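You operate a simulated robot arm through the tools that you are given. There is no shell and no other tool.

You are at the controls of a simulated robot arm. One attempt, no reset.

Task
Tip the strainer's pulp into the teal tub and put the juicer back together.

The check looks at the end state, three seconds after you hand in, the way a careful person would. Anything else that was tipped, shoved, dropped, spilled or broken makes it a failure.

Robot
A 7-joint arm with a fingered hand, fixed in place. Base frame: the origin is on the floor under the middle of its stand, x ahead of it, y to its left, z up; the work surface is at about z = 0.76. Lengths are in m, angles in rad, forces in N, time in s.
It reaches about 1.164 m from its shoulder. Its first joint turns from -2.897 to 2.897 rad. Payload 4.7 kg.
Tool frame: the origin (TCP) lies between the finger pads and is the grasp point; the fingertips stand 0.036 m ahead of it; z points along the fingers, y is the line along which they close. The gripper opens to 0.12 m; its body begins 0.042 m behind the TCP. The gripper is a hand of 5 fingers: y runs from the thumb to the fingers, the wrist lies at [-0.018, -0.122, -0.21] in the tool frame.
Orientation is that of the tool frame in the base frame, as a unit quaternion [x, y, z, w]. With the fingers straight down and the wrist toward the robot, the tool's x, y and z point along [0, 1, 0], [1, 0, 0] and [0, 0, -1] of the base frame.

Tools
- The arm moves only by the tool send_rows. Its argument "deltas" is one flat list of numbers, 6 for each row, row after row: the shift along the tool's x, y, z in units of 20 mm (1.0 is 20 mm), then the turn, a rotation vector about the tool's x, y, z in units of 5 degrees (1.0 is 5 degrees). In form: [tx, ty, tz, wx, wy, wz, tx, ty, tz, wx, wy, wz, ...]. A call has 1 to 20 rows; each row shifts and turns the commanded pose from where the row before left it, along the tool's axes as they then stand. A call with a number of a shift or a turn outside -1 to 1 is refused whole. Each row takes 0.2 s and may step no farther than 0.05 m and 0.15 rad from the row before; otherwise, the whole call is refused. Where a pose cannot be reached the arm comes as near as it can. A force on the tool above 40 N (or 10 N above the force at the start of the call, whichever is more), or a blocked arm, ends the call early, and 0.2 s more pass. In this call time passes only in rows, and 0.2 s behind the last. The reply holds the time, the measured pose of the TCP, the force on the tool along the base axes, the opening and the grip force, in the units named above and with some noise, with the torque about the TCP (base axes, N m) and any sound that the robot's microphone picked up.
- Cameras (640 x 400 px; columns grow to the right, rows downward): "scene" is fixed at [0.0497, -0.6473, 1.4723]; the picture's right is [0.77, -0.64, 0.00], its down [-0.49, -0.59, -0.64] and it looks along [0.41, 0.49, -0.77] (base axes); focal length 316 px, centre (320, 200). "wrist" rides on the gripper at [0.072, -0.091, -0.143] in the tool frame; the picture's right is [-0.80, 0.28, -0.53], its down [-0.53, -0.73, 0.42] and it looks along [-0.27, 0.62, 0.74] (tool axes); focal length 234 px, centre (320, 200). There is no depth. A picture from a camera that has moved, and an enlarged one, comes with that camera's place and axes in the base frame and with its lens.
- get_image(camera): a new picture of that camera. No time passes.
- finger_targets(index, middle, ring, little, thumb_bend, thumb_turn): sets how far each is bent, from 0 (flat) to 1 (curled in); at 0.3 the hand is open as for a grip, at 0.7 the pads meet at the TCP. One left out holds its place. A second passes; each finger stops where it meets its share of the squeeze, and holds until it gets a number again. It is the only way to open and close the hand. It gives what a move gives, with no picture; readings hold the bend of each and the force on index, middle, ring, little, thumb and palm. thumb_turn goes from beside the hand (0) to across from the fingers (1), as for a grip.
- zoom(camera, box): a new picture of the part [left, top, right, bottom] of that camera's present view, enlarged. No time passes.
- finish_job(): hands the job in; it is judged then, once.

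Places have to be worked out from the pictures, the camera data and where the tool is seen. Open the gripper and draw the arm clear of the work before you hand the job in, unless the task says otherwise.

The tools are called by a JSON object that holds its "name" and its "arguments". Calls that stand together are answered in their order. send_rows: Moves the arm, as the interface text tells. Its arguments: {"type":"object","properties":{"deltas":{"type":"array","items":{"type":"number"}}},"required":["deltas"]} The other tools are called the same way: finger_targets (index, middle, ring, little, thumb_bend, thumb_turn) moves the fingers one by one; get_image (camera) takes a picture; zoom (camera, box) takes an enlarged picture of a part of a camera's view; finish_job () hands the job in.

At the start:

```text
t: 0.0
eef_pos: [0.2131, -0.5156, 1.26]
ee_rot: [0.707, 0.708, 0.0, 0.0]
ft_force: [0.5, 0.1, -0.3]
moment: [0.0, -0.01, -0.01]
width: 0.1195
finger_force: 0.0
shape: jaw
bend: [0.3, 0.3, 0.3, 0.3, 0.3, 0.98]
finger forces: [0.0, 0.0, 0.0, 0.0, 0.0, 0.1]
```

scene: 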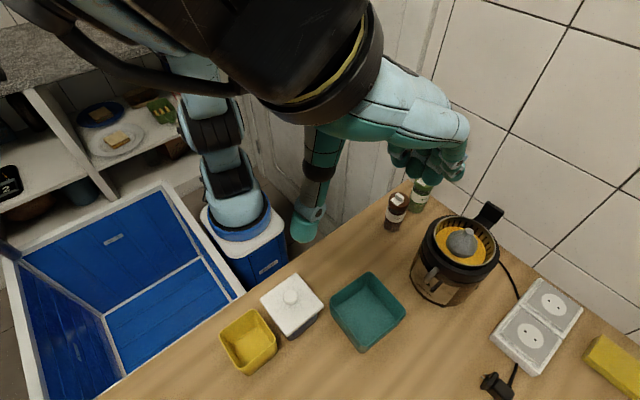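
wrist: 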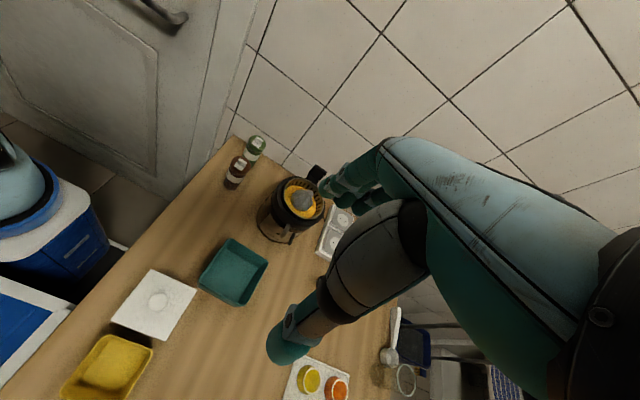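

The pictures show a juicer with a cone, a strainer with pulp, and a teal tub nearby. I'll zoom in on the juicer and the tub to understand the parts before moving.

{"name": "zoom", "arguments": {"camera": "scene", "box": [380, 180, 540, 320]}}

{"name": "zoom", "arguments": {"camera": "scene", "box": [200, 240, 440, 400]}}

{"name": "zoom", "arguments": {"camera": "wrist", "box": [220, 130, 380, 250]}}

{"name": "zoom", "arguments": {"camera": "wrist", "box": [60, 200, 480, 400]}}

```text
2.86 times, centred on (460, 250) of scene
camera zoom: at [0.0497, -0.6473, 1.4723], right [0.77, -0.64, 0.0], down [-0.49, -0.59, -0.64], along [0.41, 0.49, -0.77], focal length 901 px, centre (-80, 57)
```

zoom: 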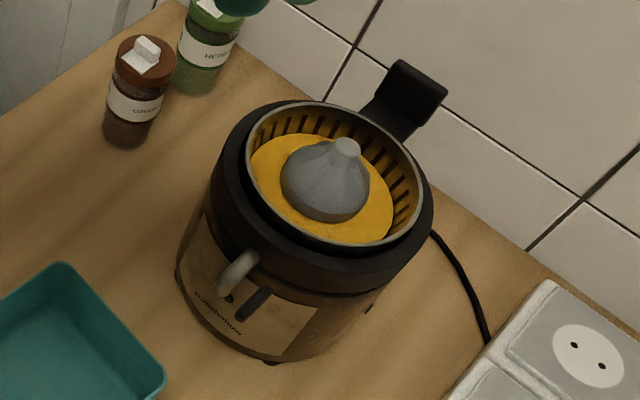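

```text
2.50 times, centred on (320, 320) of scene
camera zoom: at [0.0497, -0.6473, 1.4723], right [0.77, -0.64, 0.0], down [-0.49, -0.59, -0.64], along [0.41, 0.49, -0.77], focal length 789 px, centre (320, -100)
```

zoom: 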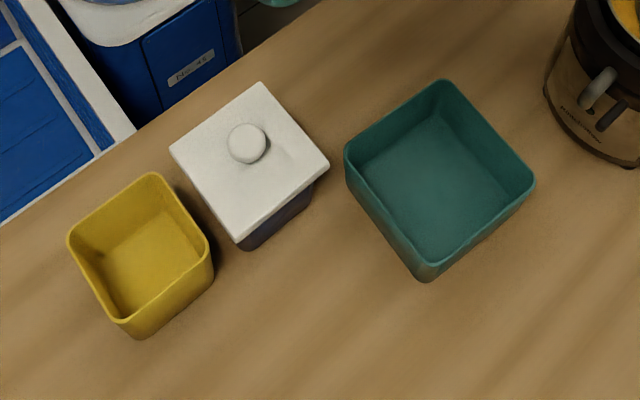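

```text
3.33 times, centred on (300, 190) of wrist
camera zoom: at [0.1207, -0.4431, 1.4024], right [0.28, -0.8, 0.53], down [-0.73, -0.53, -0.42], along [0.62, -0.27, -0.74], focal length 781 px, centre (387, 233)
```

zoom: 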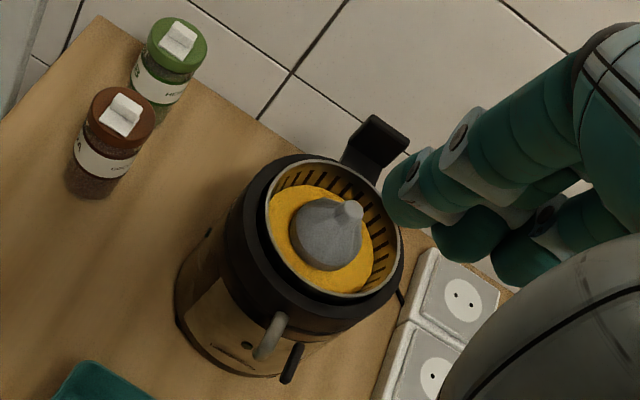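

```text
1.52 times, centred on (270, 300) of wrist
camera zoom: at [0.1207, -0.4431, 1.4024], right [0.28, -0.8, 0.53], down [-0.73, -0.53, -0.42], along [0.62, -0.27, -0.74], focal length 357 px, centre (396, 48)
```

zoom: 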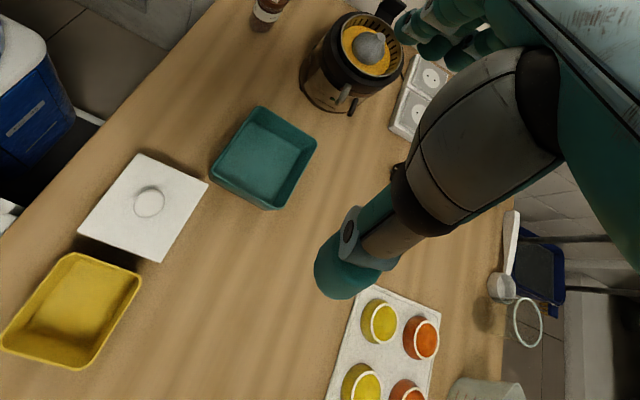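

The cone tip triangulates to about (0.49, -0.57, 0.96), the strainer rim sits near z = 0.935, and the teal tub is near (0.285, -0.52). I'll bring the wrist camera closer, well above the juicer, to see how the parts fit together.

{"name": "send_rows", "arguments": {"deltas": [-0.4, 0.9, 0.6, 0, 0, 0, -0.4, 0.9, 0.6, 0, 0, 0, -0.4, 0.9, 0.6, 0, 0, 0, -0.4, 0.9, 0.6, 0, 0, 0, -0.4, 0.9, 0.6, 0, 0, 0, -0.4, 0.9, 0.6, 0, 0, 0, -0.4, 0.9, 0.6, 0, 0, 0]}}

{"name": "get_image", "arguments": {"camera": "wrist"}}

{"name": "get_image", "arguments": {"camera": "scene"}}

```text
t: 1.6
eef_pos: [0.3381, -0.5722, 1.1756]
ee_rot: [0.707, 0.708, 0.0, 0.0]
ft_force: [0.4, 0.3, 0.2]
moment: [-0.03, 0.01, -0.02]
width: 0.1196
finger_force: 0.0
shape: jaw
bend: [0.3, 0.3, 0.3, 0.3, 0.3, 0.98]
finger forces: [0.1, 0.0, 0.1, 0.0, 0.0, 0.1]
```

```text
taken
camera wrist: at [0.2469, -0.4988, 1.3189], right [0.28, -0.8, 0.53], down [-0.73, -0.53, -0.42], along [0.62, -0.27, -0.74], focal length 234 px, centre (320, 200)
```

wrist: 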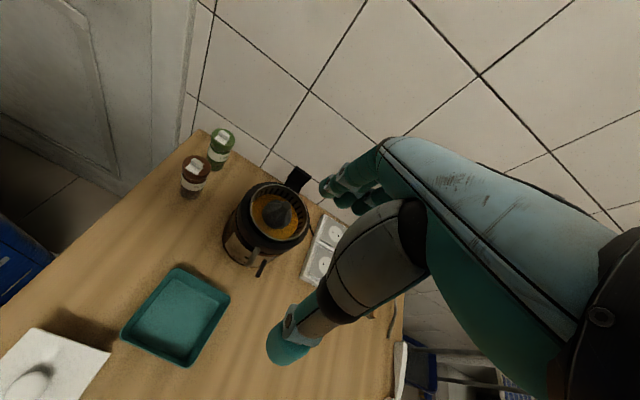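

```text
taken
```

scene: 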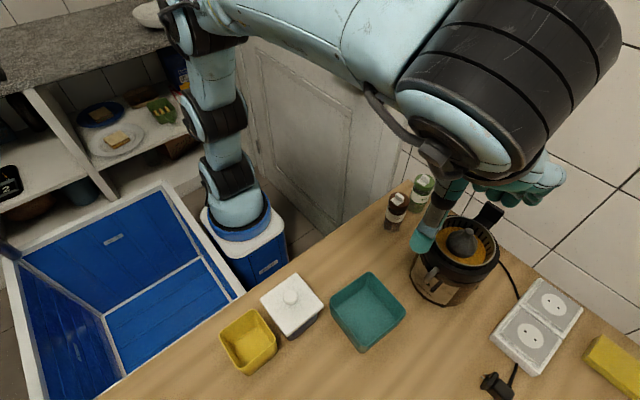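

{"name": "zoom", "arguments": {"camera": "wrist", "box": [200, 150, 340, 290]}}

{"name": "zoom", "arguments": {"camera": "scene", "box": [400, 190, 520, 310]}}

```text
2.86 times, centred on (270, 220) of wrist
camera zoom: at [0.2469, -0.4988, 1.3189], right [0.28, -0.8, 0.53], down [-0.73, -0.53, -0.42], along [0.62, -0.27, -0.74], focal length 669 px, centre (463, 143)
```

zoom: 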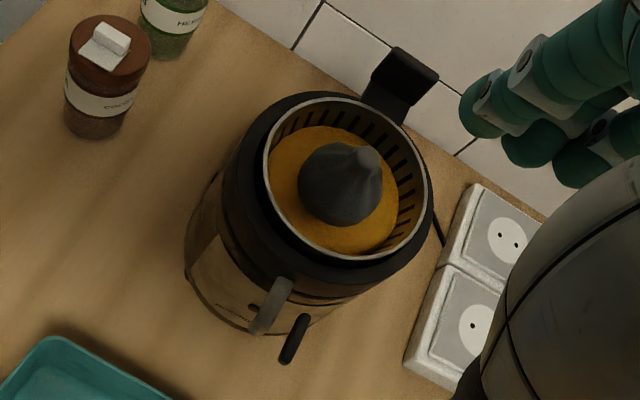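

```text
3.33 times, centred on (460, 250) of scene
camera zoom: at [0.0497, -0.6473, 1.4723], right [0.77, -0.64, 0.0], down [-0.49, -0.59, -0.64], along [0.41, 0.49, -0.77], focal length 1052 px, centre (-147, 33)
```

zoom: 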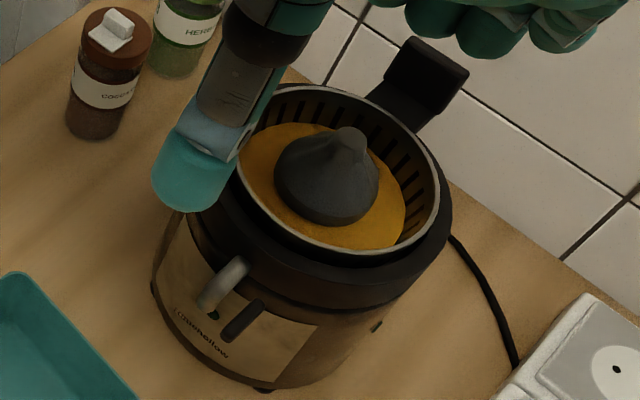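

The tab handle looks like an upright plate at about x = 0.575, y = -0.57, with its top at z ≈ 0.976. The cone carries a small knob at its tip. Before descending I'll partly close the hand in free air to learn the opening at that bend and what the fingers look like.

{"name": "finger_targets", "arguments": {"index": 0.5, "middle": 0.5, "ring": 0.5, "little": 0.5, "thumb_bend": 0.5, "thumb_turn": 1.0}}

{"name": "get_image", "arguments": {"camera": "wrist"}}

{"name": "zoom", "arguments": {"camera": "scene", "box": [380, 120, 600, 300]}}

```text
t: 2.6
eef_pos: [0.3402, -0.572, 1.176]
ee_rot: [0.707, 0.707, 0.0, 0.0]
ft_force: [-1.0, 0.1, 0.2]
moment: [0.02, -0.02, -0.01]
width: 0.0635
finger_force: 0.1
shape: fingers
bend: [0.5, 0.5, 0.5, 0.5, 0.5, 1.0]
finger forces: [0.1, 0.0, 0.0, 0.0, 0.0, 0.0]
```

```text
taken
camera wrist: at [0.2468, -0.4988, 1.3189], right [0.28, -0.8, 0.53], down [-0.73, -0.53, -0.42], along [0.62, -0.27, -0.74], focal length 234 px, centre (320, 200)
```

wrist: 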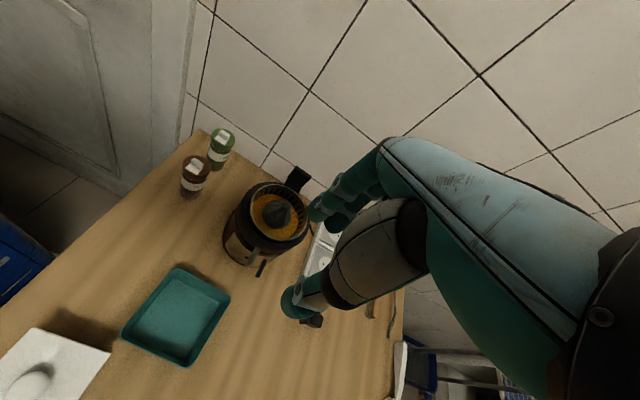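

```text
2.22 times, centred on (490, 210) of scene
camera zoom: at [0.0497, -0.6473, 1.4723], right [0.77, -0.64, 0.0], down [-0.49, -0.59, -0.64], along [0.41, 0.49, -0.77], focal length 701 px, centre (-58, 178)
```

zoom: 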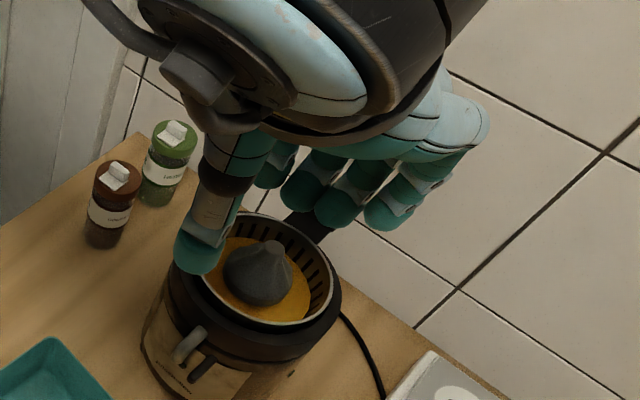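

At 0.5 bend the opening is 0.0635 and the thumb sits on the robot side. I'll zoom the wrist view to see which finger opposes the thumb.

{"name": "zoom", "arguments": {"camera": "wrist", "box": [240, 130, 480, 350]}}

{"name": "zoom", "arguments": {"camera": "scene", "box": [420, 150, 540, 240]}}

```text
1.82 times, centred on (360, 240) of wrist
camera zoom: at [0.2468, -0.4988, 1.3189], right [0.28, -0.8, 0.53], down [-0.73, -0.53, -0.42], along [0.62, -0.27, -0.74], focal length 426 px, centre (247, 127)
```

zoom: 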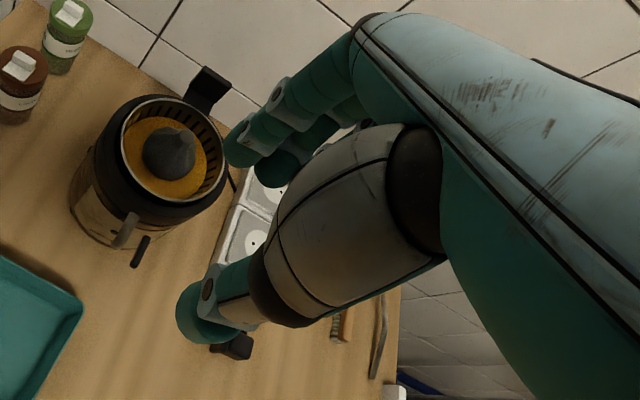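

```text
4.44 times, centred on (480, 195) of scene
camera zoom: at [0.0497, -0.6473, 1.4723], right [0.77, -0.64, 0.0], down [-0.49, -0.59, -0.64], along [0.41, 0.49, -0.77], focal length 1402 px, centre (-391, 222)
```

zoom: 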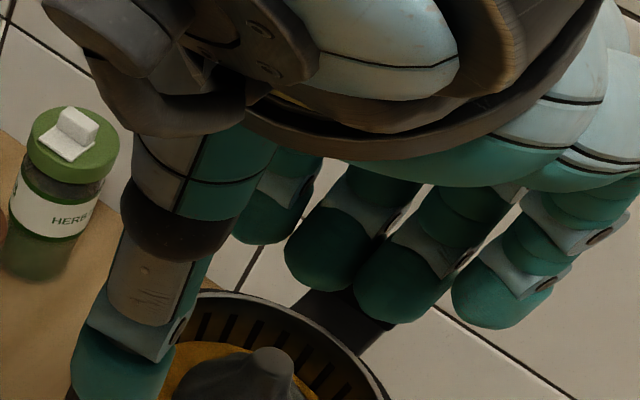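

Index and middle straddle the TCP opposite the thumb, while ring and little lie to the -y side. I'll curl ring and little out of the way, narrow the pinch, then move to a hover about 9 cm above the cone's knob.

{"name": "finger_targets", "arguments": {"index": 0.55, "middle": 0.55, "ring": 1.0, "little": 1.0, "thumb_bend": 0.55, "thumb_turn": 1.0}}

{"name": "send_rows", "arguments": {"deltas": [0, 0.925, 0.6, 0, 0, 0, 0, 0.925, 0.6, 0, 0, 0, 0, 0.925, 0.6, 0, 0, 0, 0, 0.925, 0.6, 0, 0, 0, 0, 0.925, 0.6, 0, 0, 0, 0, 0.925, 0.6, 0, 0, 0, 0, 0.925, 0.6, 0, 0, 0, 0, 0.925, 0.6, 0, 0, 0]}}

{"name": "get_image", "arguments": {"camera": "wrist"}}

{"name": "zoom", "arguments": {"camera": "scene", "box": [400, 130, 560, 270]}}

```text
t: 3.6
eef_pos: [0.3387, -0.5723, 1.1757]
ee_rot: [0.707, 0.707, 0.0, 0.0]
ft_force: [0.8, -0.3, 0.2]
moment: [0.02, -0.04, 0.0]
width: 0.0484
finger_force: 0.1
shape: fingers
bend: [0.55, 0.55, 1.0, 1.0, 0.55, 1.0]
finger forces: [0.0, 0.0, 0.0, 0.0, 0.0, 0.0]
```

```text
t: 5.4
eef_pos: [0.4874, -0.5712, 1.0785]
ee_rot: [0.707, 0.707, 0.0, 0.0]
ft_force: [-1.5, 0.1, -0.2]
moment: [0.01, -0.03, 0.0]
width: 0.0483
finger_force: 0.2
shape: fingers
bend: [0.55, 0.55, 1.0, 1.0, 0.55, 1.0]
finger forces: [0.0, 0.0, 0.0, 0.0, 0.1, 0.0]
```

```text
taken
camera wrist: at [0.3952, -0.4987, 1.2218], right [0.28, -0.8, 0.53], down [-0.73, -0.53, -0.42], along [0.62, -0.27, -0.74], focal length 234 px, centre (320, 200)
```

wrist: 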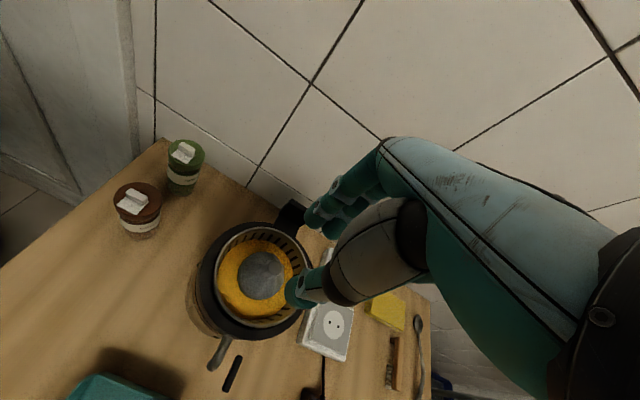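

```text
2.86 times, centred on (480, 200) of scene
camera zoom: at [0.0497, -0.6473, 1.4723], right [0.77, -0.64, 0.0], down [-0.49, -0.59, -0.64], along [0.41, 0.49, -0.77], focal length 901 px, centre (-137, 200)
```

zoom: 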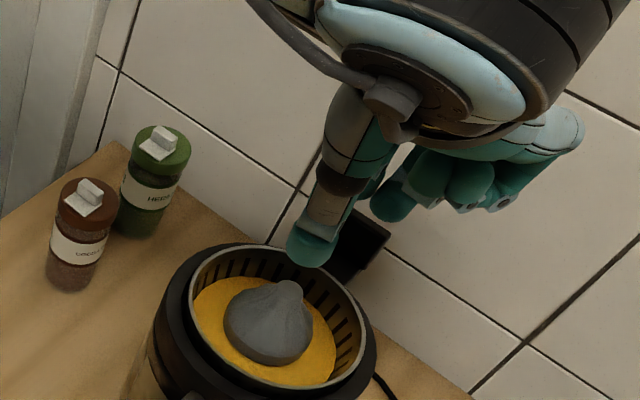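

Hovering at z = 1.078 nothing touches. I'll zoom the wrist view to refine the knob and handle positions from this closer viewpoint.

{"name": "zoom", "arguments": {"camera": "wrist", "box": [190, 190, 350, 340]}}

{"name": "zoom", "arguments": {"camera": "scene", "box": [440, 190, 500, 240]}}

```text
2.67 times, centred on (270, 265) of wrist
camera zoom: at [0.3952, -0.4987, 1.2218], right [0.28, -0.8, 0.53], down [-0.73, -0.53, -0.42], along [0.62, -0.27, -0.74], focal length 624 px, centre (453, 27)
```

zoom: 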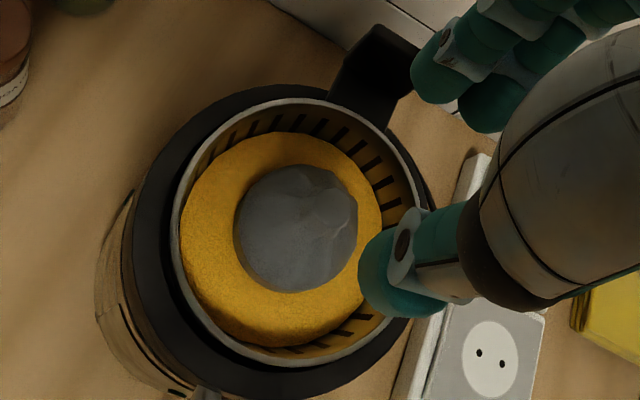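

```text
8.00 times, centred on (470, 215) of scene
camera zoom: at [0.0497, -0.6473, 1.4723], right [0.77, -0.64, 0.0], down [-0.49, -0.59, -0.64], along [0.41, 0.49, -0.77], focal length 2524 px, centre (-880, 80)
```

zoom: 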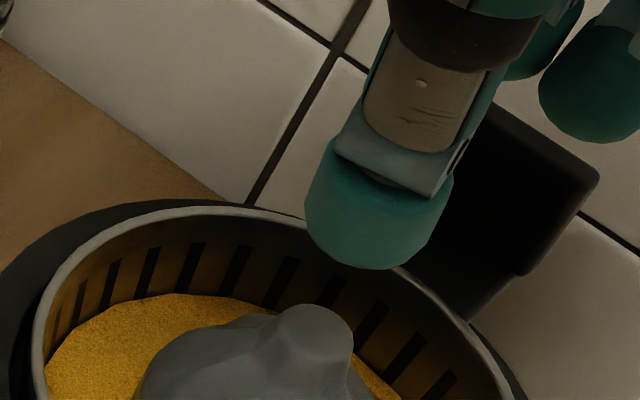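

The refined knob top is about (0.488, -0.569, 0.972), and the thumb tip reaches roughly 0.04 ahead of the TCP. I'll come straight down to z ≈ 1.0, so the tips sit beside the knob top, and check.

{"name": "send_rows", "arguments": {"deltas": [0.02, 0, 0.8, 0, 0, 0, 0.02, 0, 0.8, 0, 0, 0, 0.02, 0, 0.8, 0, 0, 0, 0, 0, 0.8, 0, 0, 0, 0, 0, 0.7, 0, 0, 0]}}

{"name": "zoom", "arguments": {"camera": "wrist", "box": [230, 180, 370, 320]}}

{"name": "zoom", "arguments": {"camera": "scene", "box": [425, 185, 515, 255]}}

```text
t: 6.6
eef_pos: [0.4861, -0.5702, 1.0023]
ee_rot: [0.707, 0.707, 0.0, 0.0]
ft_force: [0.3, 0.1, 0.5]
moment: [-0.03, 0.01, 0.0]
width: 0.0484
finger_force: 0.0
shape: fingers
bend: [0.55, 0.55, 1.0, 1.0, 0.55, 1.0]
finger forces: [0.0, 0.0, 0.1, 0.0, 0.0, 0.1]
```

```text
2.86 times, centred on (300, 250) of wrist
camera zoom: at [0.3952, -0.4978, 1.1445], right [0.28, -0.8, 0.53], down [-0.73, -0.53, -0.42], along [0.62, -0.27, -0.74], focal length 669 px, centre (377, 57)
```

zoom: 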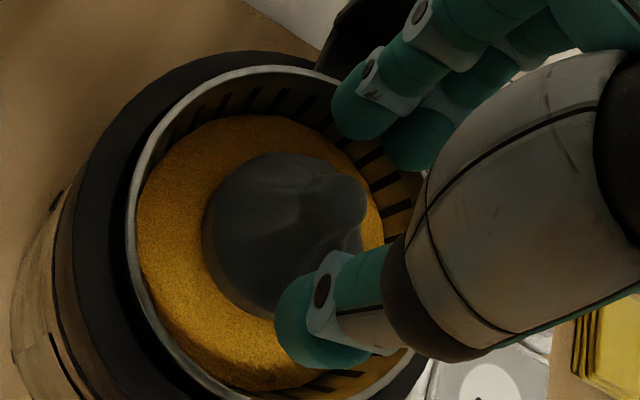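

```text
5.71 times, centred on (470, 220) of scene
camera zoom: at [0.0497, -0.6473, 1.4723], right [0.77, -0.64, 0.0], down [-0.49, -0.59, -0.64], along [0.41, 0.49, -0.77], focal length 1803 px, centre (-537, 86)
```

zoom: 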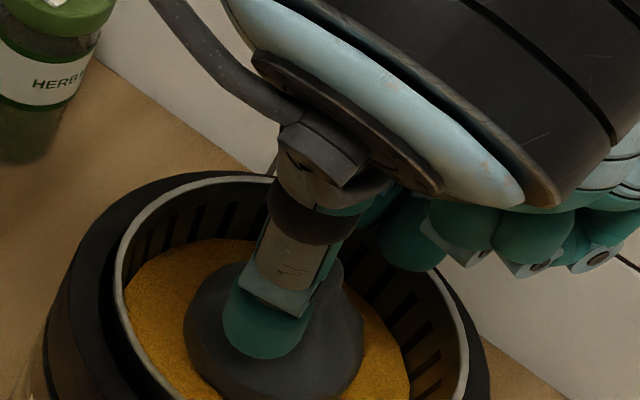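

The knob lies on the line between the thumb tip and the index/middle tips. I'll go down 9 mm more, then close index, middle and thumb on the knob.

{"name": "send_rows", "arguments": {"deltas": [0, 0.05, 0.45, 0, 0, 0]}}

{"name": "finger_targets", "arguments": {"index": 0.72, "middle": 0.72, "thumb_bend": 0.72}}

{"name": "zoom", "arguments": {"camera": "wrist", "box": [230, 180, 370, 320]}}

{"name": "zoom", "arguments": {"camera": "scene", "box": [425, 185, 515, 255]}}

```text
t: 7.0
eef_pos: [0.4881, -0.5707, 0.9917]
ee_rot: [0.707, 0.707, 0.0, 0.0]
ft_force: [0.7, -0.4, 0.3]
moment: [-0.01, 0.02, 0.01]
width: 0.0482
finger_force: 0.0
shape: fingers
bend: [0.55, 0.55, 1.0, 1.0, 0.55, 1.0]
finger forces: [0.0, 0.0, 0.0, 0.1, 0.0, 0.0]
```

```text
t: 8.0
eef_pos: [0.4876, -0.571, 0.9914]
ee_rot: [0.707, 0.707, 0.0, 0.0]
ft_force: [-0.5, 0.1, 0.5]
moment: [-0.03, 0.0, -0.01]
width: 0.0144
finger_force: 8.8
shape: fingers
bend: [0.71, 0.71, 1.0, 1.0, 0.67, 1.0]
finger forces: [6.7, 3.3, 0.0, 0.0, 8.1, 0.1]
```

```text
2.86 times, centred on (300, 250) of wrist
camera zoom: at [0.3962, -0.498, 1.1356], right [0.28, -0.8, 0.53], down [-0.73, -0.53, -0.42], along [0.62, -0.27, -0.74], focal length 669 px, centre (377, 57)
```

zoom: 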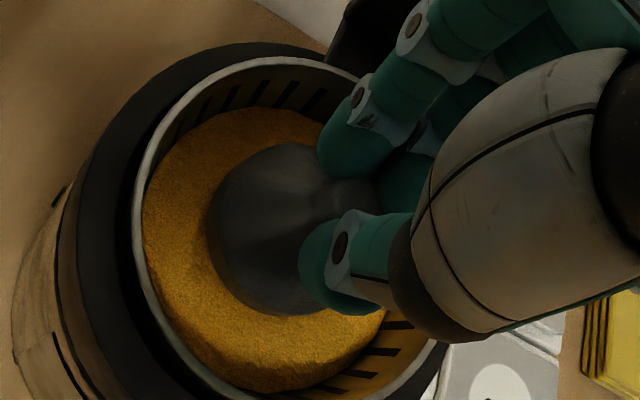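

```text
5.71 times, centred on (470, 220) of scene
camera zoom: at [0.0497, -0.6473, 1.4723], right [0.77, -0.64, 0.0], down [-0.49, -0.59, -0.64], along [0.41, 0.49, -0.77], focal length 1803 px, centre (-537, 86)
```

zoom: 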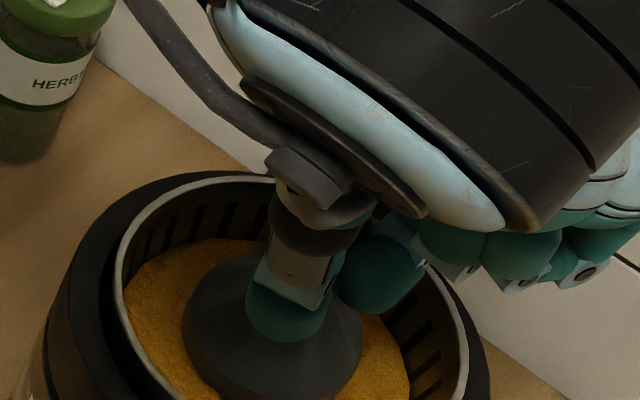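

The pinch closed on something 14 mm wide with about 9 N, which fits the knob. I'll raise the finger targets a little to firm the grip before lifting.

{"name": "finger_targets", "arguments": {"index": 0.8, "middle": 0.8, "thumb_bend": 0.8}}

{"name": "send_rows", "arguments": {"deltas": [0, 0, -0.4, 0, 0, 0, 0, 0, -0.4, 0, 0, 0]}}

{"name": "zoom", "arguments": {"camera": "wrist", "box": [230, 180, 370, 320]}}

{"name": "zoom", "arguments": {"camera": "scene", "box": [425, 185, 515, 255]}}

```text
t: 9.0
eef_pos: [0.4875, -0.5706, 0.9924]
ee_rot: [0.707, 0.707, 0.0, 0.0]
ft_force: [0.1, -0.1, 0.4]
moment: [0.0, -0.01, 0.04]
width: 0.0127
finger_force: 13.1
shape: fingers
bend: [0.72, 0.79, 1.0, 1.0, 0.72, 1.0]
finger forces: [12.0, 0.1, 0.0, 0.0, 15.2, 0.0]
```

```text
t: 9.6
eef_pos: [0.4881, -0.5711, 1.007]
ee_rot: [0.707, 0.707, 0.0, 0.0]
ft_force: [-0.5, 0.3, -0.4]
moment: [-0.02, 0.0, -0.01]
width: 0.013
finger_force: 13.6
shape: fingers
bend: [0.72, 0.79, 1.0, 1.0, 0.72, 1.0]
finger forces: [12.0, 0.1, 0.0, 0.0, 15.2, 0.0]
```

```text
2.86 times, centred on (300, 250) of wrist
camera zoom: at [0.3962, -0.4978, 1.1514], right [0.28, -0.8, 0.52], down [-0.73, -0.53, -0.42], along [0.62, -0.27, -0.74], focal length 669 px, centre (377, 57)
```

zoom: 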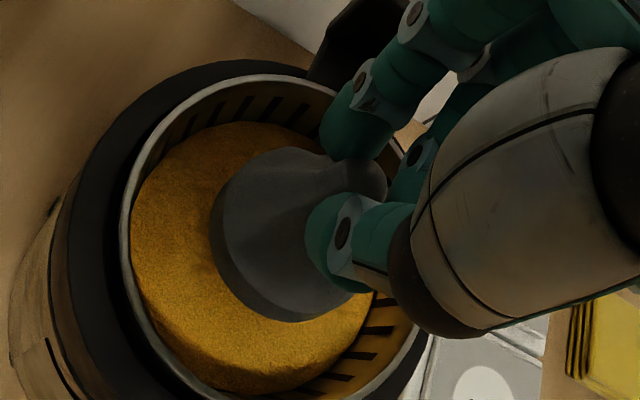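

```text
5.71 times, centred on (470, 220) of scene
camera zoom: at [0.0497, -0.6473, 1.4723], right [0.77, -0.64, 0.0], down [-0.49, -0.59, -0.64], along [0.41, 0.49, -0.77], focal length 1803 px, centre (-537, 86)
```

zoom: 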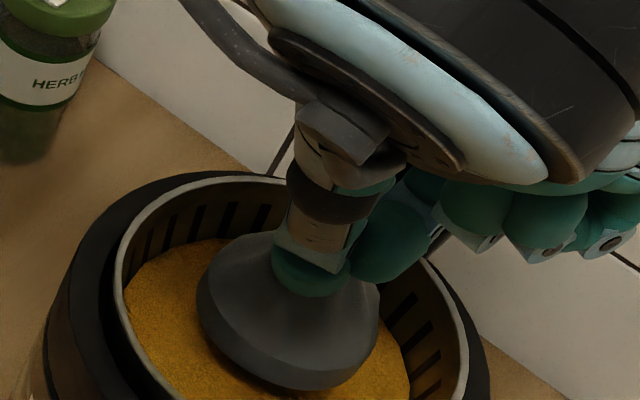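

The cone came up with the hand (its shadow now shows on the pulp), held between index and thumb. I'll lift it another 10 cm slowly and check it is still secure and upright.

{"name": "send_rows", "arguments": {"deltas": [0, 0, -0.6, 0, 0, 0, 0, 0, -0.7, 0, 0, 0, 0, 0, -0.8, 0, 0, 0, 0, 0, -0.8, 0, 0, 0, 0, 0, -0.8, 0, 0, 0, 0, 0, -0.8, 0, 0, 0, 0, 0, -0.6, 0, 0, 0]}}

{"name": "get_image", "arguments": {"camera": "wrist"}}

{"name": "zoom", "arguments": {"camera": "scene", "box": [400, 130, 560, 270]}}

```text
t: 11.2
eef_pos: [0.4869, -0.5722, 1.1094]
ee_rot: [0.707, 0.707, 0.0, 0.0]
ft_force: [0.4, 0.4, -1.5]
moment: [-0.03, -0.01, 0.0]
width: 0.0135
finger_force: 13.3
shape: fingers
bend: [0.72, 0.79, 1.0, 1.0, 0.72, 1.0]
finger forces: [12.0, 0.0, 0.0, 0.0, 15.1, 0.0]
```

```text
taken
camera wrist: at [0.3956, -0.498, 1.2538], right [0.28, -0.8, 0.53], down [-0.73, -0.53, -0.42], along [0.62, -0.27, -0.74], focal length 234 px, centre (320, 200)
```

wrist: 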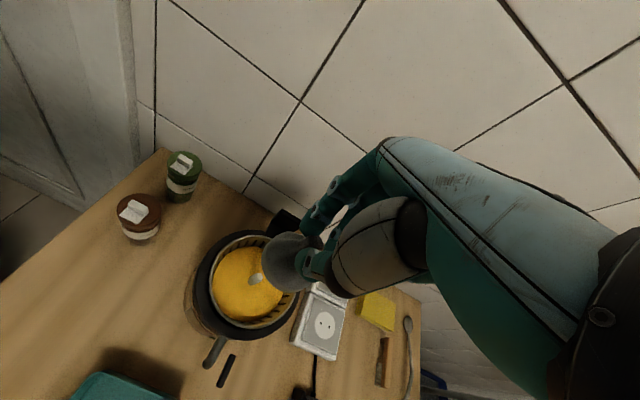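

```text
2.86 times, centred on (480, 200) of scene
camera zoom: at [0.0497, -0.6473, 1.4723], right [0.77, -0.64, 0.0], down [-0.49, -0.59, -0.64], along [0.41, 0.49, -0.77], focal length 901 px, centre (-137, 200)
```

zoom: 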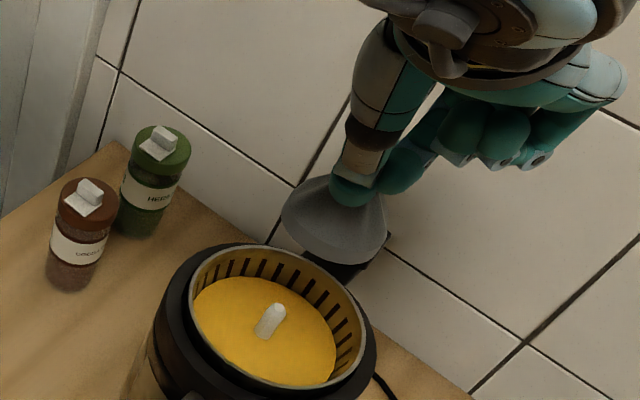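

The cone is lifted clear and has exposed a pale spindle in the strainer. I'll carry it to the empty wood near (0.36, -0.68), between the tub and the plug.

{"name": "send_rows", "arguments": {"deltas": [-0.675, -0.8, 0, 0, 0, 0, -0.675, -0.8, 0, 0, 0, 0, -0.675, -0.8, 0, 0, 0, 0, -0.675, -0.8, 0, 0, 0, 0, -0.675, -0.8, 0, 0, 0, 0, -0.675, -0.8, 0, 0, 0, 0, -0.675, -0.8, 0, 0, 0, 0, -0.675, -0.8, 0, 0, 0, 0]}}

{"name": "get_image", "arguments": {"camera": "wrist"}}

{"name": "get_image", "arguments": {"camera": "scene"}}

```text
t: 13.0
eef_pos: [0.3584, -0.6787, 1.1102]
ee_rot: [0.706, 0.708, 0.0, 0.0]
ft_force: [0.7, 0.2, -0.5]
moment: [-0.05, 0.01, 0.04]
width: 0.013
finger_force: 13.1
shape: fingers
bend: [0.72, 0.79, 1.0, 1.0, 0.72, 1.0]
finger forces: [11.9, 0.0, 0.1, 0.0, 15.1, 0.0]
```

```text
taken
camera wrist: at [0.2678, -0.6063, 1.2534], right [0.28, -0.8, 0.53], down [-0.73, -0.53, -0.42], along [0.62, -0.27, -0.74], focal length 234 px, centre (320, 200)
```

wrist: 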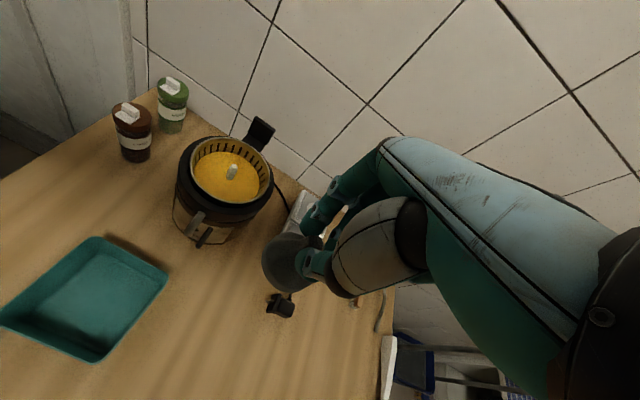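

```text
taken
```

scene: 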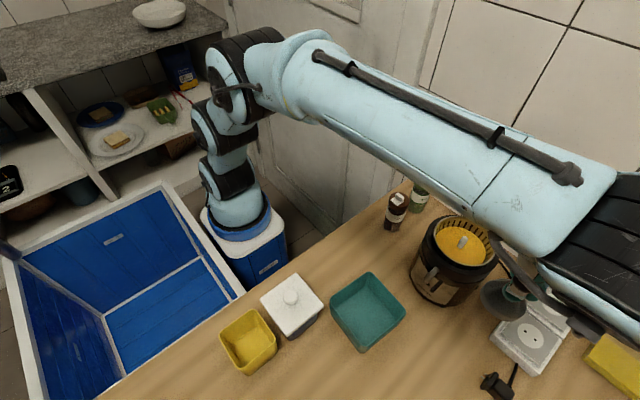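

The cone is still held firmly over clear wood, and the plug is about 10 cm away at (0.385, -0.784). I'll lower to z ≈ 0.855, where the base should still be about 2 cm above the table.

{"name": "send_rows", "arguments": {"deltas": [0, 0, 0.85, 0, 0, 0, 0, 0, 0.85, 0, 0, 0, 0, 0, 0.85, 0, 0, 0, 0, 0, 0.85, 0, 0, 0, 0, 0, 0.85, 0, 0, 0, 0, 0, 0.85, 0, 0, 0, 0, 0, 0.85, 0, 0, 0, 0, 0, 0.85, 0, 0, 0, 0, 0, 0.85, 0, 0, 0, 0, 0, 0.85, 0, 0, 0, 0, 0, 0.85, 0, 0, 0, 0, 0, 0.85, 0, 0, 0, 0, 0, 0.85, 0, 0, 0, 0, 0, 0.85, 0, 0, 0, 0, 0, 0.85, 0, 0, 0]}}

{"name": "get_image", "arguments": {"camera": "wrist"}}

{"name": "get_image", "arguments": {"camera": "scene"}}

```text
t: 16.2
eef_pos: [0.3593, -0.6786, 0.8546]
ee_rot: [0.707, 0.708, 0.0, 0.001]
ft_force: [0.7, -0.1, -0.1]
moment: [0.03, -0.01, -0.01]
width: 0.013
finger_force: 13.3
shape: fingers
bend: [0.72, 0.79, 1.0, 1.0, 0.72, 1.0]
finger forces: [11.9, 0.0, 0.0, 0.0, 14.9, 0.1]
```

```text
taken
camera wrist: at [0.2679, -0.6057, 0.9978], right [0.28, -0.8, 0.53], down [-0.73, -0.53, -0.42], along [0.62, -0.27, -0.74], focal length 234 px, centre (320, 200)
```

wrist: 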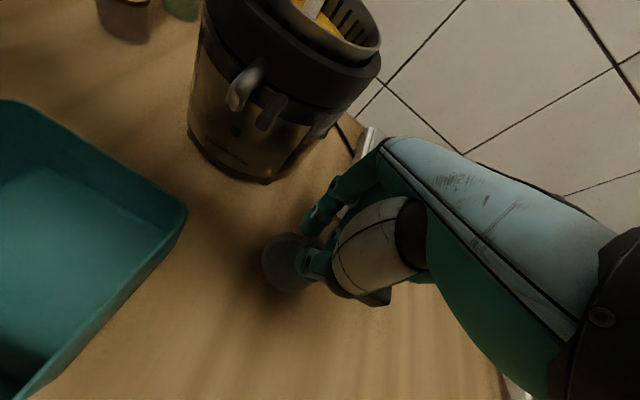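

```text
taken
```

scene: 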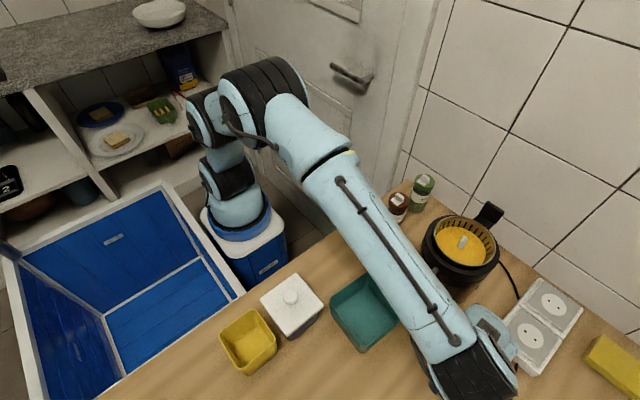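

The base of the cone looks about 2 cm above the wood. I'll lower in small steps and watch the vertical force for contact.

{"name": "send_rows", "arguments": {"deltas": [0, 0, 0.3, 0, 0, 0, 0, 0, 0.3, 0, 0, 0]}}

{"name": "zoom", "arguments": {"camera": "wrist", "box": [230, 190, 390, 320]}}

```text
t: 16.8
eef_pos: [0.3593, -0.6791, 0.8416]
ee_rot: [0.707, 0.708, 0.0, 0.0]
ft_force: [0.2, 0.2, -1.0]
moment: [-0.03, 0.01, 0.0]
width: 0.0132
finger_force: 12.6
shape: fingers
bend: [0.72, 0.79, 1.0, 1.0, 0.72, 1.0]
finger forces: [11.9, 0.0, 0.0, 0.0, 15.0, 0.0]
```

```text
3.08 times, centred on (310, 255) of wrist
camera zoom: at [0.2678, -0.6057, 0.9856], right [0.28, -0.8, 0.53], down [-0.73, -0.53, -0.42], along [0.62, -0.27, -0.74], focal length 720 px, centre (351, 31)
```

zoom: 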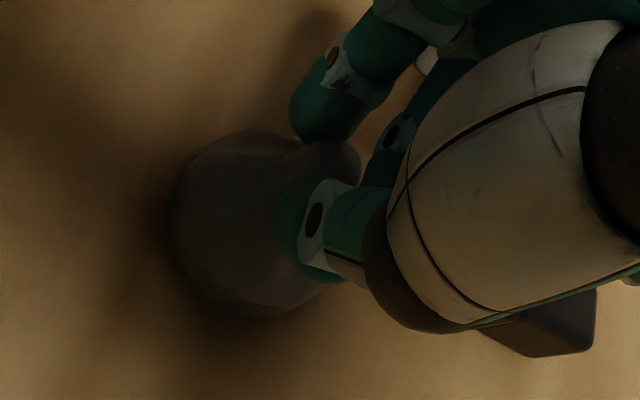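

Force is still near zero and the shadow gap is narrowing. I'll continue down in 3 mm steps.

{"name": "send_rows", "arguments": {"deltas": [0, 0, 0.15, 0, 0, 0, 0, 0, 0.15, 0, 0, 0]}}

{"name": "send_rows", "arguments": {"deltas": [0, 0, 0.12, 0, 0, 0]}}

```text
t: 17.4
eef_pos: [0.36, -0.6787, 0.8388]
ee_rot: [0.707, 0.708, -0.001, 0.0]
ft_force: [-2.2, 0.8, 7.4]
moment: [0.03, -0.03, 0.02]
width: 0.0129
finger_force: 15.3
shape: fingers
bend: [0.72, 0.79, 1.0, 1.0, 0.72, 1.0]
finger forces: [12.6, 0.0, 0.1, 0.0, 18.6, 0.1]
```

```text
t: 17.8
eef_pos: [0.3595, -0.6793, 0.8347]
ee_rot: [0.707, 0.707, -0.001, 0.001]
ft_force: [-2.4, -0.3, 9.3]
moment: [0.11, -0.11, 0.0]
width: 0.013
finger_force: 17.4
shape: fingers
bend: [0.72, 0.79, 1.0, 1.0, 0.72, 1.0]
finger forces: [14.6, 0.1, 0.1, 0.0, 20.0, 0.1]
```

Contact with the table showed at about z = 0.838, with a gentle 9 N push. I'll ease up 2 mm and open the pinch to set the cone down.

{"name": "send_rows", "arguments": {"deltas": [0, 0, -0.1, 0, 0, 0]}}

{"name": "finger_targets", "arguments": {"index": 0.55, "middle": 0.55, "thumb_bend": 0.55}}

{"name": "zoom", "arguments": {"camera": "wrist", "box": [230, 190, 390, 320]}}

{"name": "zoom", "arguments": {"camera": "scene", "box": [400, 280, 540, 400]}}

```text
t: 18.2
eef_pos: [0.3603, -0.6779, 0.8362]
ee_rot: [0.706, 0.708, -0.001, 0.001]
ft_force: [-1.4, -1.1, 4.7]
moment: [0.02, -0.08, -0.02]
width: 0.0129
finger_force: 16.1
shape: fingers
bend: [0.72, 0.79, 1.0, 1.0, 0.72, 1.0]
finger forces: [13.4, 0.0, 0.0, 0.0, 17.7, 0.0]
```

```text
t: 19.2
eef_pos: [0.3591, -0.6787, 0.8369]
ee_rot: [0.707, 0.707, 0.0, 0.001]
ft_force: [-2.6, -1.8, 8.2]
moment: [-0.08, 0.05, -0.04]
width: 0.0473
finger_force: 4.7
shape: fingers
bend: [0.55, 0.79, 1.0, 1.0, 0.55, 1.0]
finger forces: [0.0, 8.9, 0.1, 0.0, 0.0, 0.0]
```

```text
3.08 times, centred on (310, 255) of wrist
camera zoom: at [0.2679, -0.6056, 0.9801], right [0.28, -0.8, 0.53], down [-0.73, -0.53, -0.42], along [0.62, -0.27, -0.74], focal length 720 px, centre (351, 31)
```

zoom: 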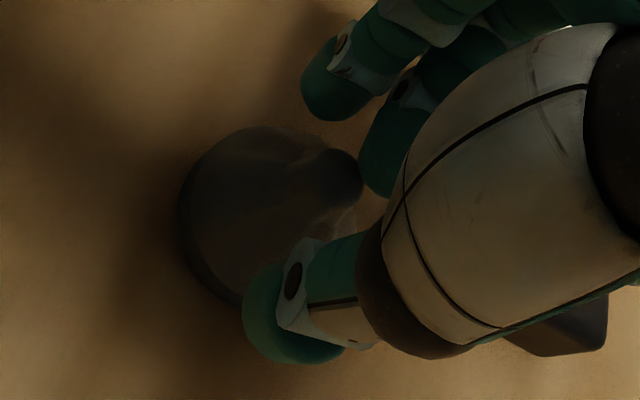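

```text
3.33 times, centred on (470, 340) of scene
camera zoom: at [0.0497, -0.6473, 1.4723], right [0.77, -0.64, 0.0], down [-0.49, -0.59, -0.64], along [0.41, 0.49, -0.77], focal length 1052 px, centre (-180, -267)
```

zoom: 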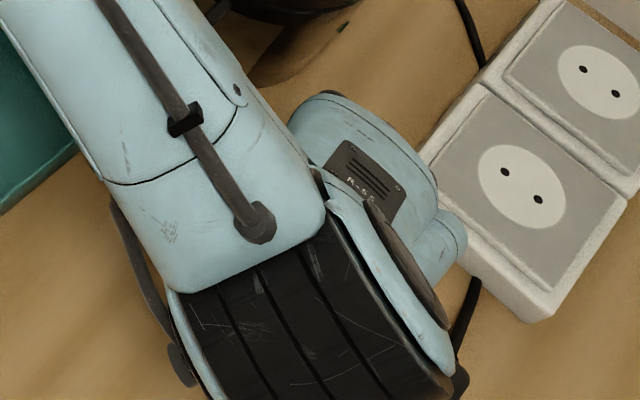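

Index and thumb released, but the middle finger is still bearing on the cone's flank with about 9 N. I'll curl it up slightly to take that load off before rising.

{"name": "finger_targets", "arguments": {"middle": 0.9}}

{"name": "zoom", "arguments": {"camera": "wrist", "box": [230, 190, 390, 320]}}

```text
t: 20.2
eef_pos: [0.3603, -0.6782, 0.8354]
ee_rot: [0.707, 0.707, 0.0, 0.0]
ft_force: [0.5, -0.1, 0.6]
moment: [0.0, -0.01, 0.03]
width: 0.0472
finger_force: 0.1
shape: fingers
bend: [0.55, 0.9, 1.0, 1.0, 0.55, 1.0]
finger forces: [0.0, 0.0, 0.0, 0.0, 0.0, 0.0]
```

```text
3.08 times, centred on (310, 255) of wrist
camera zoom: at [0.2681, -0.6057, 0.9798], right [0.28, -0.8, 0.53], down [-0.73, -0.53, -0.42], along [0.62, -0.27, -0.74], focal length 720 px, centre (351, 31)
```

zoom: 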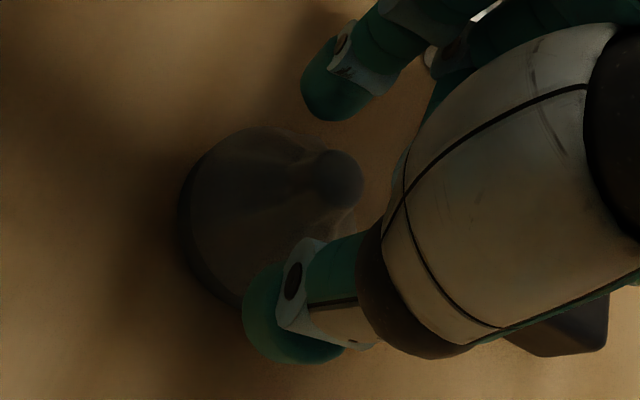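

All contact forces are now zero and the cone stands free with its knob near (0.358, -0.676). I'll rise straight up to z ≈ 1.09.

{"name": "send_rows", "arguments": {"deltas": [0, 0, -0.3, 0, 0, 0, 0, 0, -0.6, 0, 0, 0, 0, 0, -0.95, 0, 0, 0, 0, 0, -0.95, 0, 0, 0, 0, 0, -0.95, 0, 0, 0, 0, 0, -0.95, 0, 0, 0, 0, 0, -0.95, 0, 0, 0, 0, 0, -0.95, 0, 0, 0, 0, 0, -0.95, 0, 0, 0, 0, 0, -0.95, 0, 0, 0, 0, 0, -0.95, 0, 0, 0, 0, 0, -0.95, 0, 0, 0, 0, 0, -0.95, 0, 0, 0, 0, 0, -0.95, 0, 0, 0, 0, 0, -0.5, 0, 0, 0]}}

{"name": "get_image", "arguments": {"camera": "wrist"}}

{"name": "get_image", "arguments": {"camera": "scene"}}

```text
t: 23.4
eef_pos: [0.3599, -0.6783, 1.0926]
ee_rot: [0.707, 0.707, 0.0, 0.0]
ft_force: [-0.3, 0.0, -0.1]
moment: [0.0, 0.0, 0.0]
width: 0.0471
finger_force: 0.1
shape: fingers
bend: [0.55, 0.9, 1.0, 1.0, 0.55, 1.0]
finger forces: [0.0, 0.1, 0.0, 0.0, 0.0, 0.1]
```

```text
taken
camera wrist: at [0.268, -0.6055, 1.2361], right [0.28, -0.8, 0.53], down [-0.73, -0.53, -0.42], along [0.62, -0.27, -0.74], focal length 234 px, centre (320, 200)
```

wrist: 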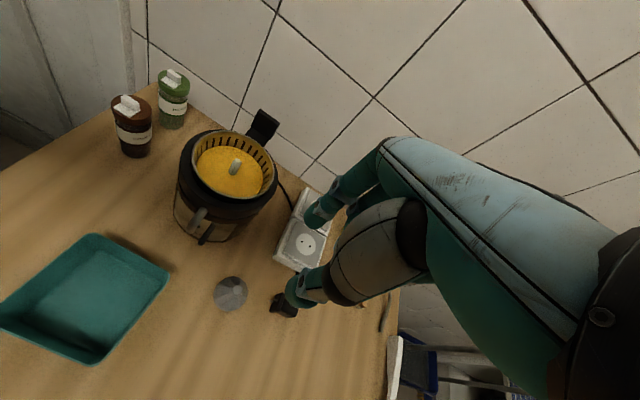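

```text
taken
```

scene: 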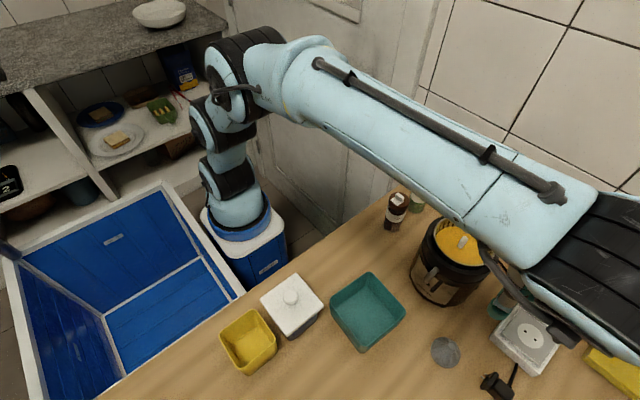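

The cone stands upright on the wood. Now I'll study the strainer handle closely from this view and the scene view.

{"name": "zoom", "arguments": {"camera": "wrist", "box": [170, 100, 300, 250]}}

{"name": "zoom", "arguments": {"camera": "wrist", "box": [230, 90, 300, 160]}}

{"name": "zoom", "arguments": {"camera": "wrist", "box": [190, 250, 310, 340]}}

```text
2.67 times, centred on (235, 175) of wrist
camera zoom: at [0.268, -0.6055, 1.2361], right [0.28, -0.8, 0.53], down [-0.73, -0.53, -0.42], along [0.62, -0.27, -0.74], focal length 624 px, centre (547, 267)
```

zoom: 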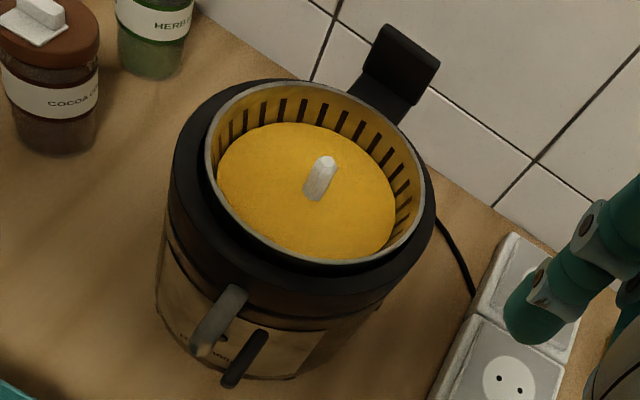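

```text
5.71 times, centred on (265, 125) of wrist
camera zoom: at [0.268, -0.6055, 1.2361], right [0.28, -0.8, 0.53], down [-0.73, -0.53, -0.42], along [0.62, -0.27, -0.74], focal length 1338 px, centre (634, 629)
```

zoom: 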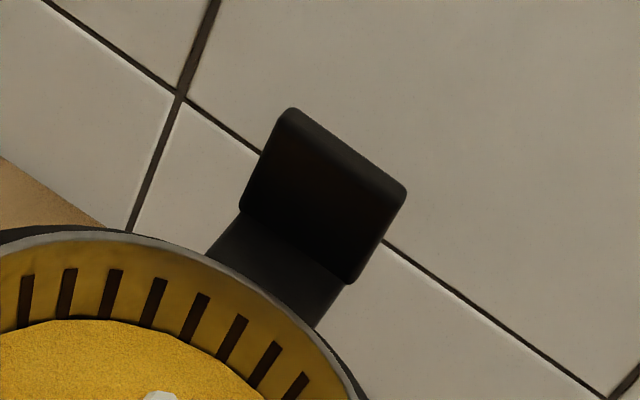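

```text
4.44 times, centred on (250, 295) of wrist
camera zoom: at [0.268, -0.6055, 1.2361], right [0.28, -0.8, 0.53], down [-0.73, -0.53, -0.42], along [0.62, -0.27, -0.74], focal length 1041 px, centre (631, -222)
```

zoom: 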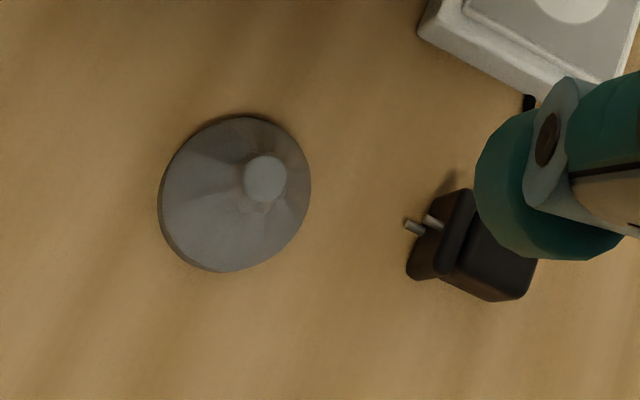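

The handle is an L: a bar from the rim out to an upright plate (x ≈ 0.562–0.574, y from -0.553 to -0.591, z from 0.937 to 0.976). Before picking up the strainer I'll rehearse the tipping motion with an empty hand above the tub, starting by moving over it at z ≈ 1.15.

{"name": "send_rows", "arguments": {"deltas": [0.88, 0.05, -0.32, 0, 0, 0, 0.88, 0.05, -0.32, 0, 0, 0, 0.88, 0.05, -0.32, 0, 0, 0, 0.88, 0.05, -0.32, 0, 0, 0, 0.88, 0.05, -0.32, 0, 0, 0, 0.88, 0.05, -0.32, 0, 0, 0, 0.88, 0.05, -0.32, 0, 0, 0, 0.88, 0.05, -0.32, 0, 0, 0, 0.88, 0.05, -0.32, 0, 0, 0]}}

{"name": "send_rows", "arguments": {"deltas": [0, 0, 0, 0, -1, 0, 0, 0, 0, 0, -1, 0, 0, 0, 0, 0, -1, 0, 0, 0, 0, 0, -1, 0, 0, 0, 0, 0, -1, 0, 0, 0, 0, 0, -1, 0, 0, 0, 0, 0, -1, 0, 0, 0, 0, 0, -1, 0, 0, 0, 0, 0, -1, 0]}}

{"name": "get_image", "arguments": {"camera": "scene"}}

```text
t: 25.4
eef_pos: [0.3685, -0.5201, 1.1493]
ee_rot: [0.707, 0.708, 0.0, 0.0]
ft_force: [0.6, -0.8, -0.6]
moment: [0.02, -0.02, -0.02]
width: 0.0473
finger_force: 0.0
shape: fingers
bend: [0.55, 0.9, 1.0, 1.0, 0.55, 1.0]
finger forces: [0.1, 0.1, 0.1, 0.0, 0.0, 0.0]
```

```text
t: 27.4
eef_pos: [0.3687, -0.5184, 1.1505]
ee_rot: [0.653, 0.653, -0.271, 0.272]
ft_force: [0.4, -0.3, -0.4]
moment: [0.0, 0.05, -0.02]
width: 0.0472
finger_force: 0.0
shape: fingers
bend: [0.55, 0.9, 1.0, 1.0, 0.55, 1.0]
finger forces: [0.0, 0.1, 0.0, 0.0, 0.1, 0.0]
```

```text
taken
```

scene: 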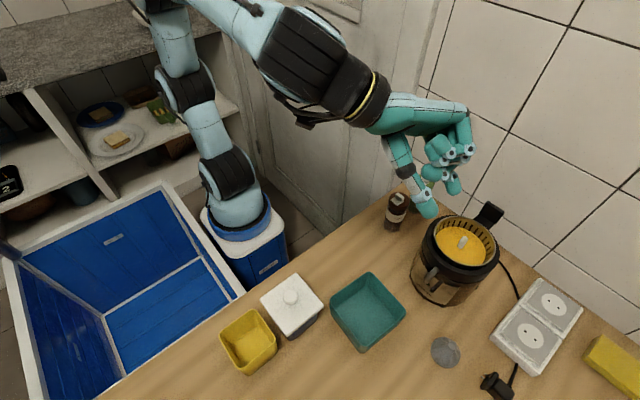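

The 45° roll was tracked exactly and the arm stays well clear. I'll continue the rehearsal to 90° and then further.

{"name": "send_rows", "arguments": {"deltas": [0, 0, 0, 0, -1, 0, 0, 0, 0, 0, -1, 0, 0, 0, 0, 0, -1, 0, 0, 0, 0, 0, -1, 0, 0, 0, 0, 0, -1, 0, 0, 0, 0, 0, -1, 0, 0, 0, 0, 0, -1, 0, 0, 0, 0, 0, -1, 0, 0, 0, 0, 0, -1, 0]}}

{"name": "get_image", "arguments": {"camera": "scene"}}

{"name": "get_image", "arguments": {"camera": "wrist"}}

```text
t: 29.4
eef_pos: [0.3699, -0.5151, 1.1633]
ee_rot: [0.503, 0.503, -0.498, 0.496]
ft_force: [-0.4, 0.0, -1.0]
moment: [-0.02, -0.01, 0.04]
width: 0.0471
finger_force: 0.0
shape: fingers
bend: [0.55, 0.9, 1.0, 1.0, 0.55, 1.0]
finger forces: [0.0, 0.0, 0.0, 0.0, 0.0, 0.0]
out of reach, approached as far as the arm can: row 9
```

```text
taken
```

scene: 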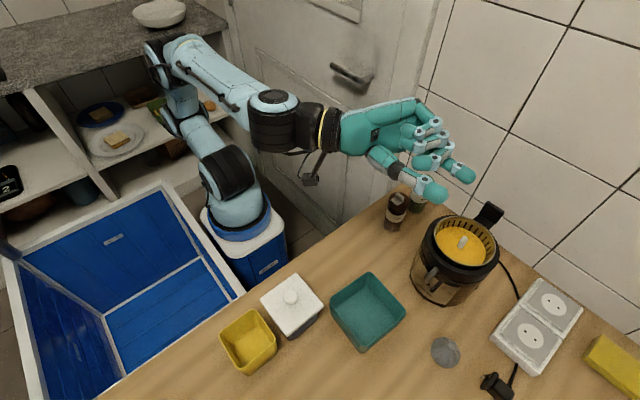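

```text
taken
camera wrist: at [0.2789, -0.3702, 1.0924], right [0.28, 0.52, 0.81], down [-0.73, -0.43, 0.53], along [0.62, -0.74, 0.26], focal length 234 px, centre (320, 200)
```

wrist: 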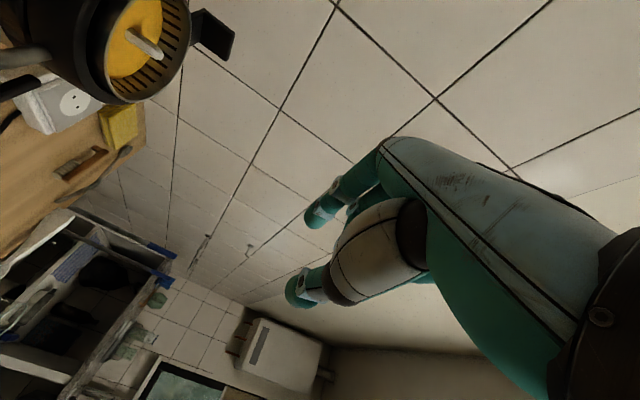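

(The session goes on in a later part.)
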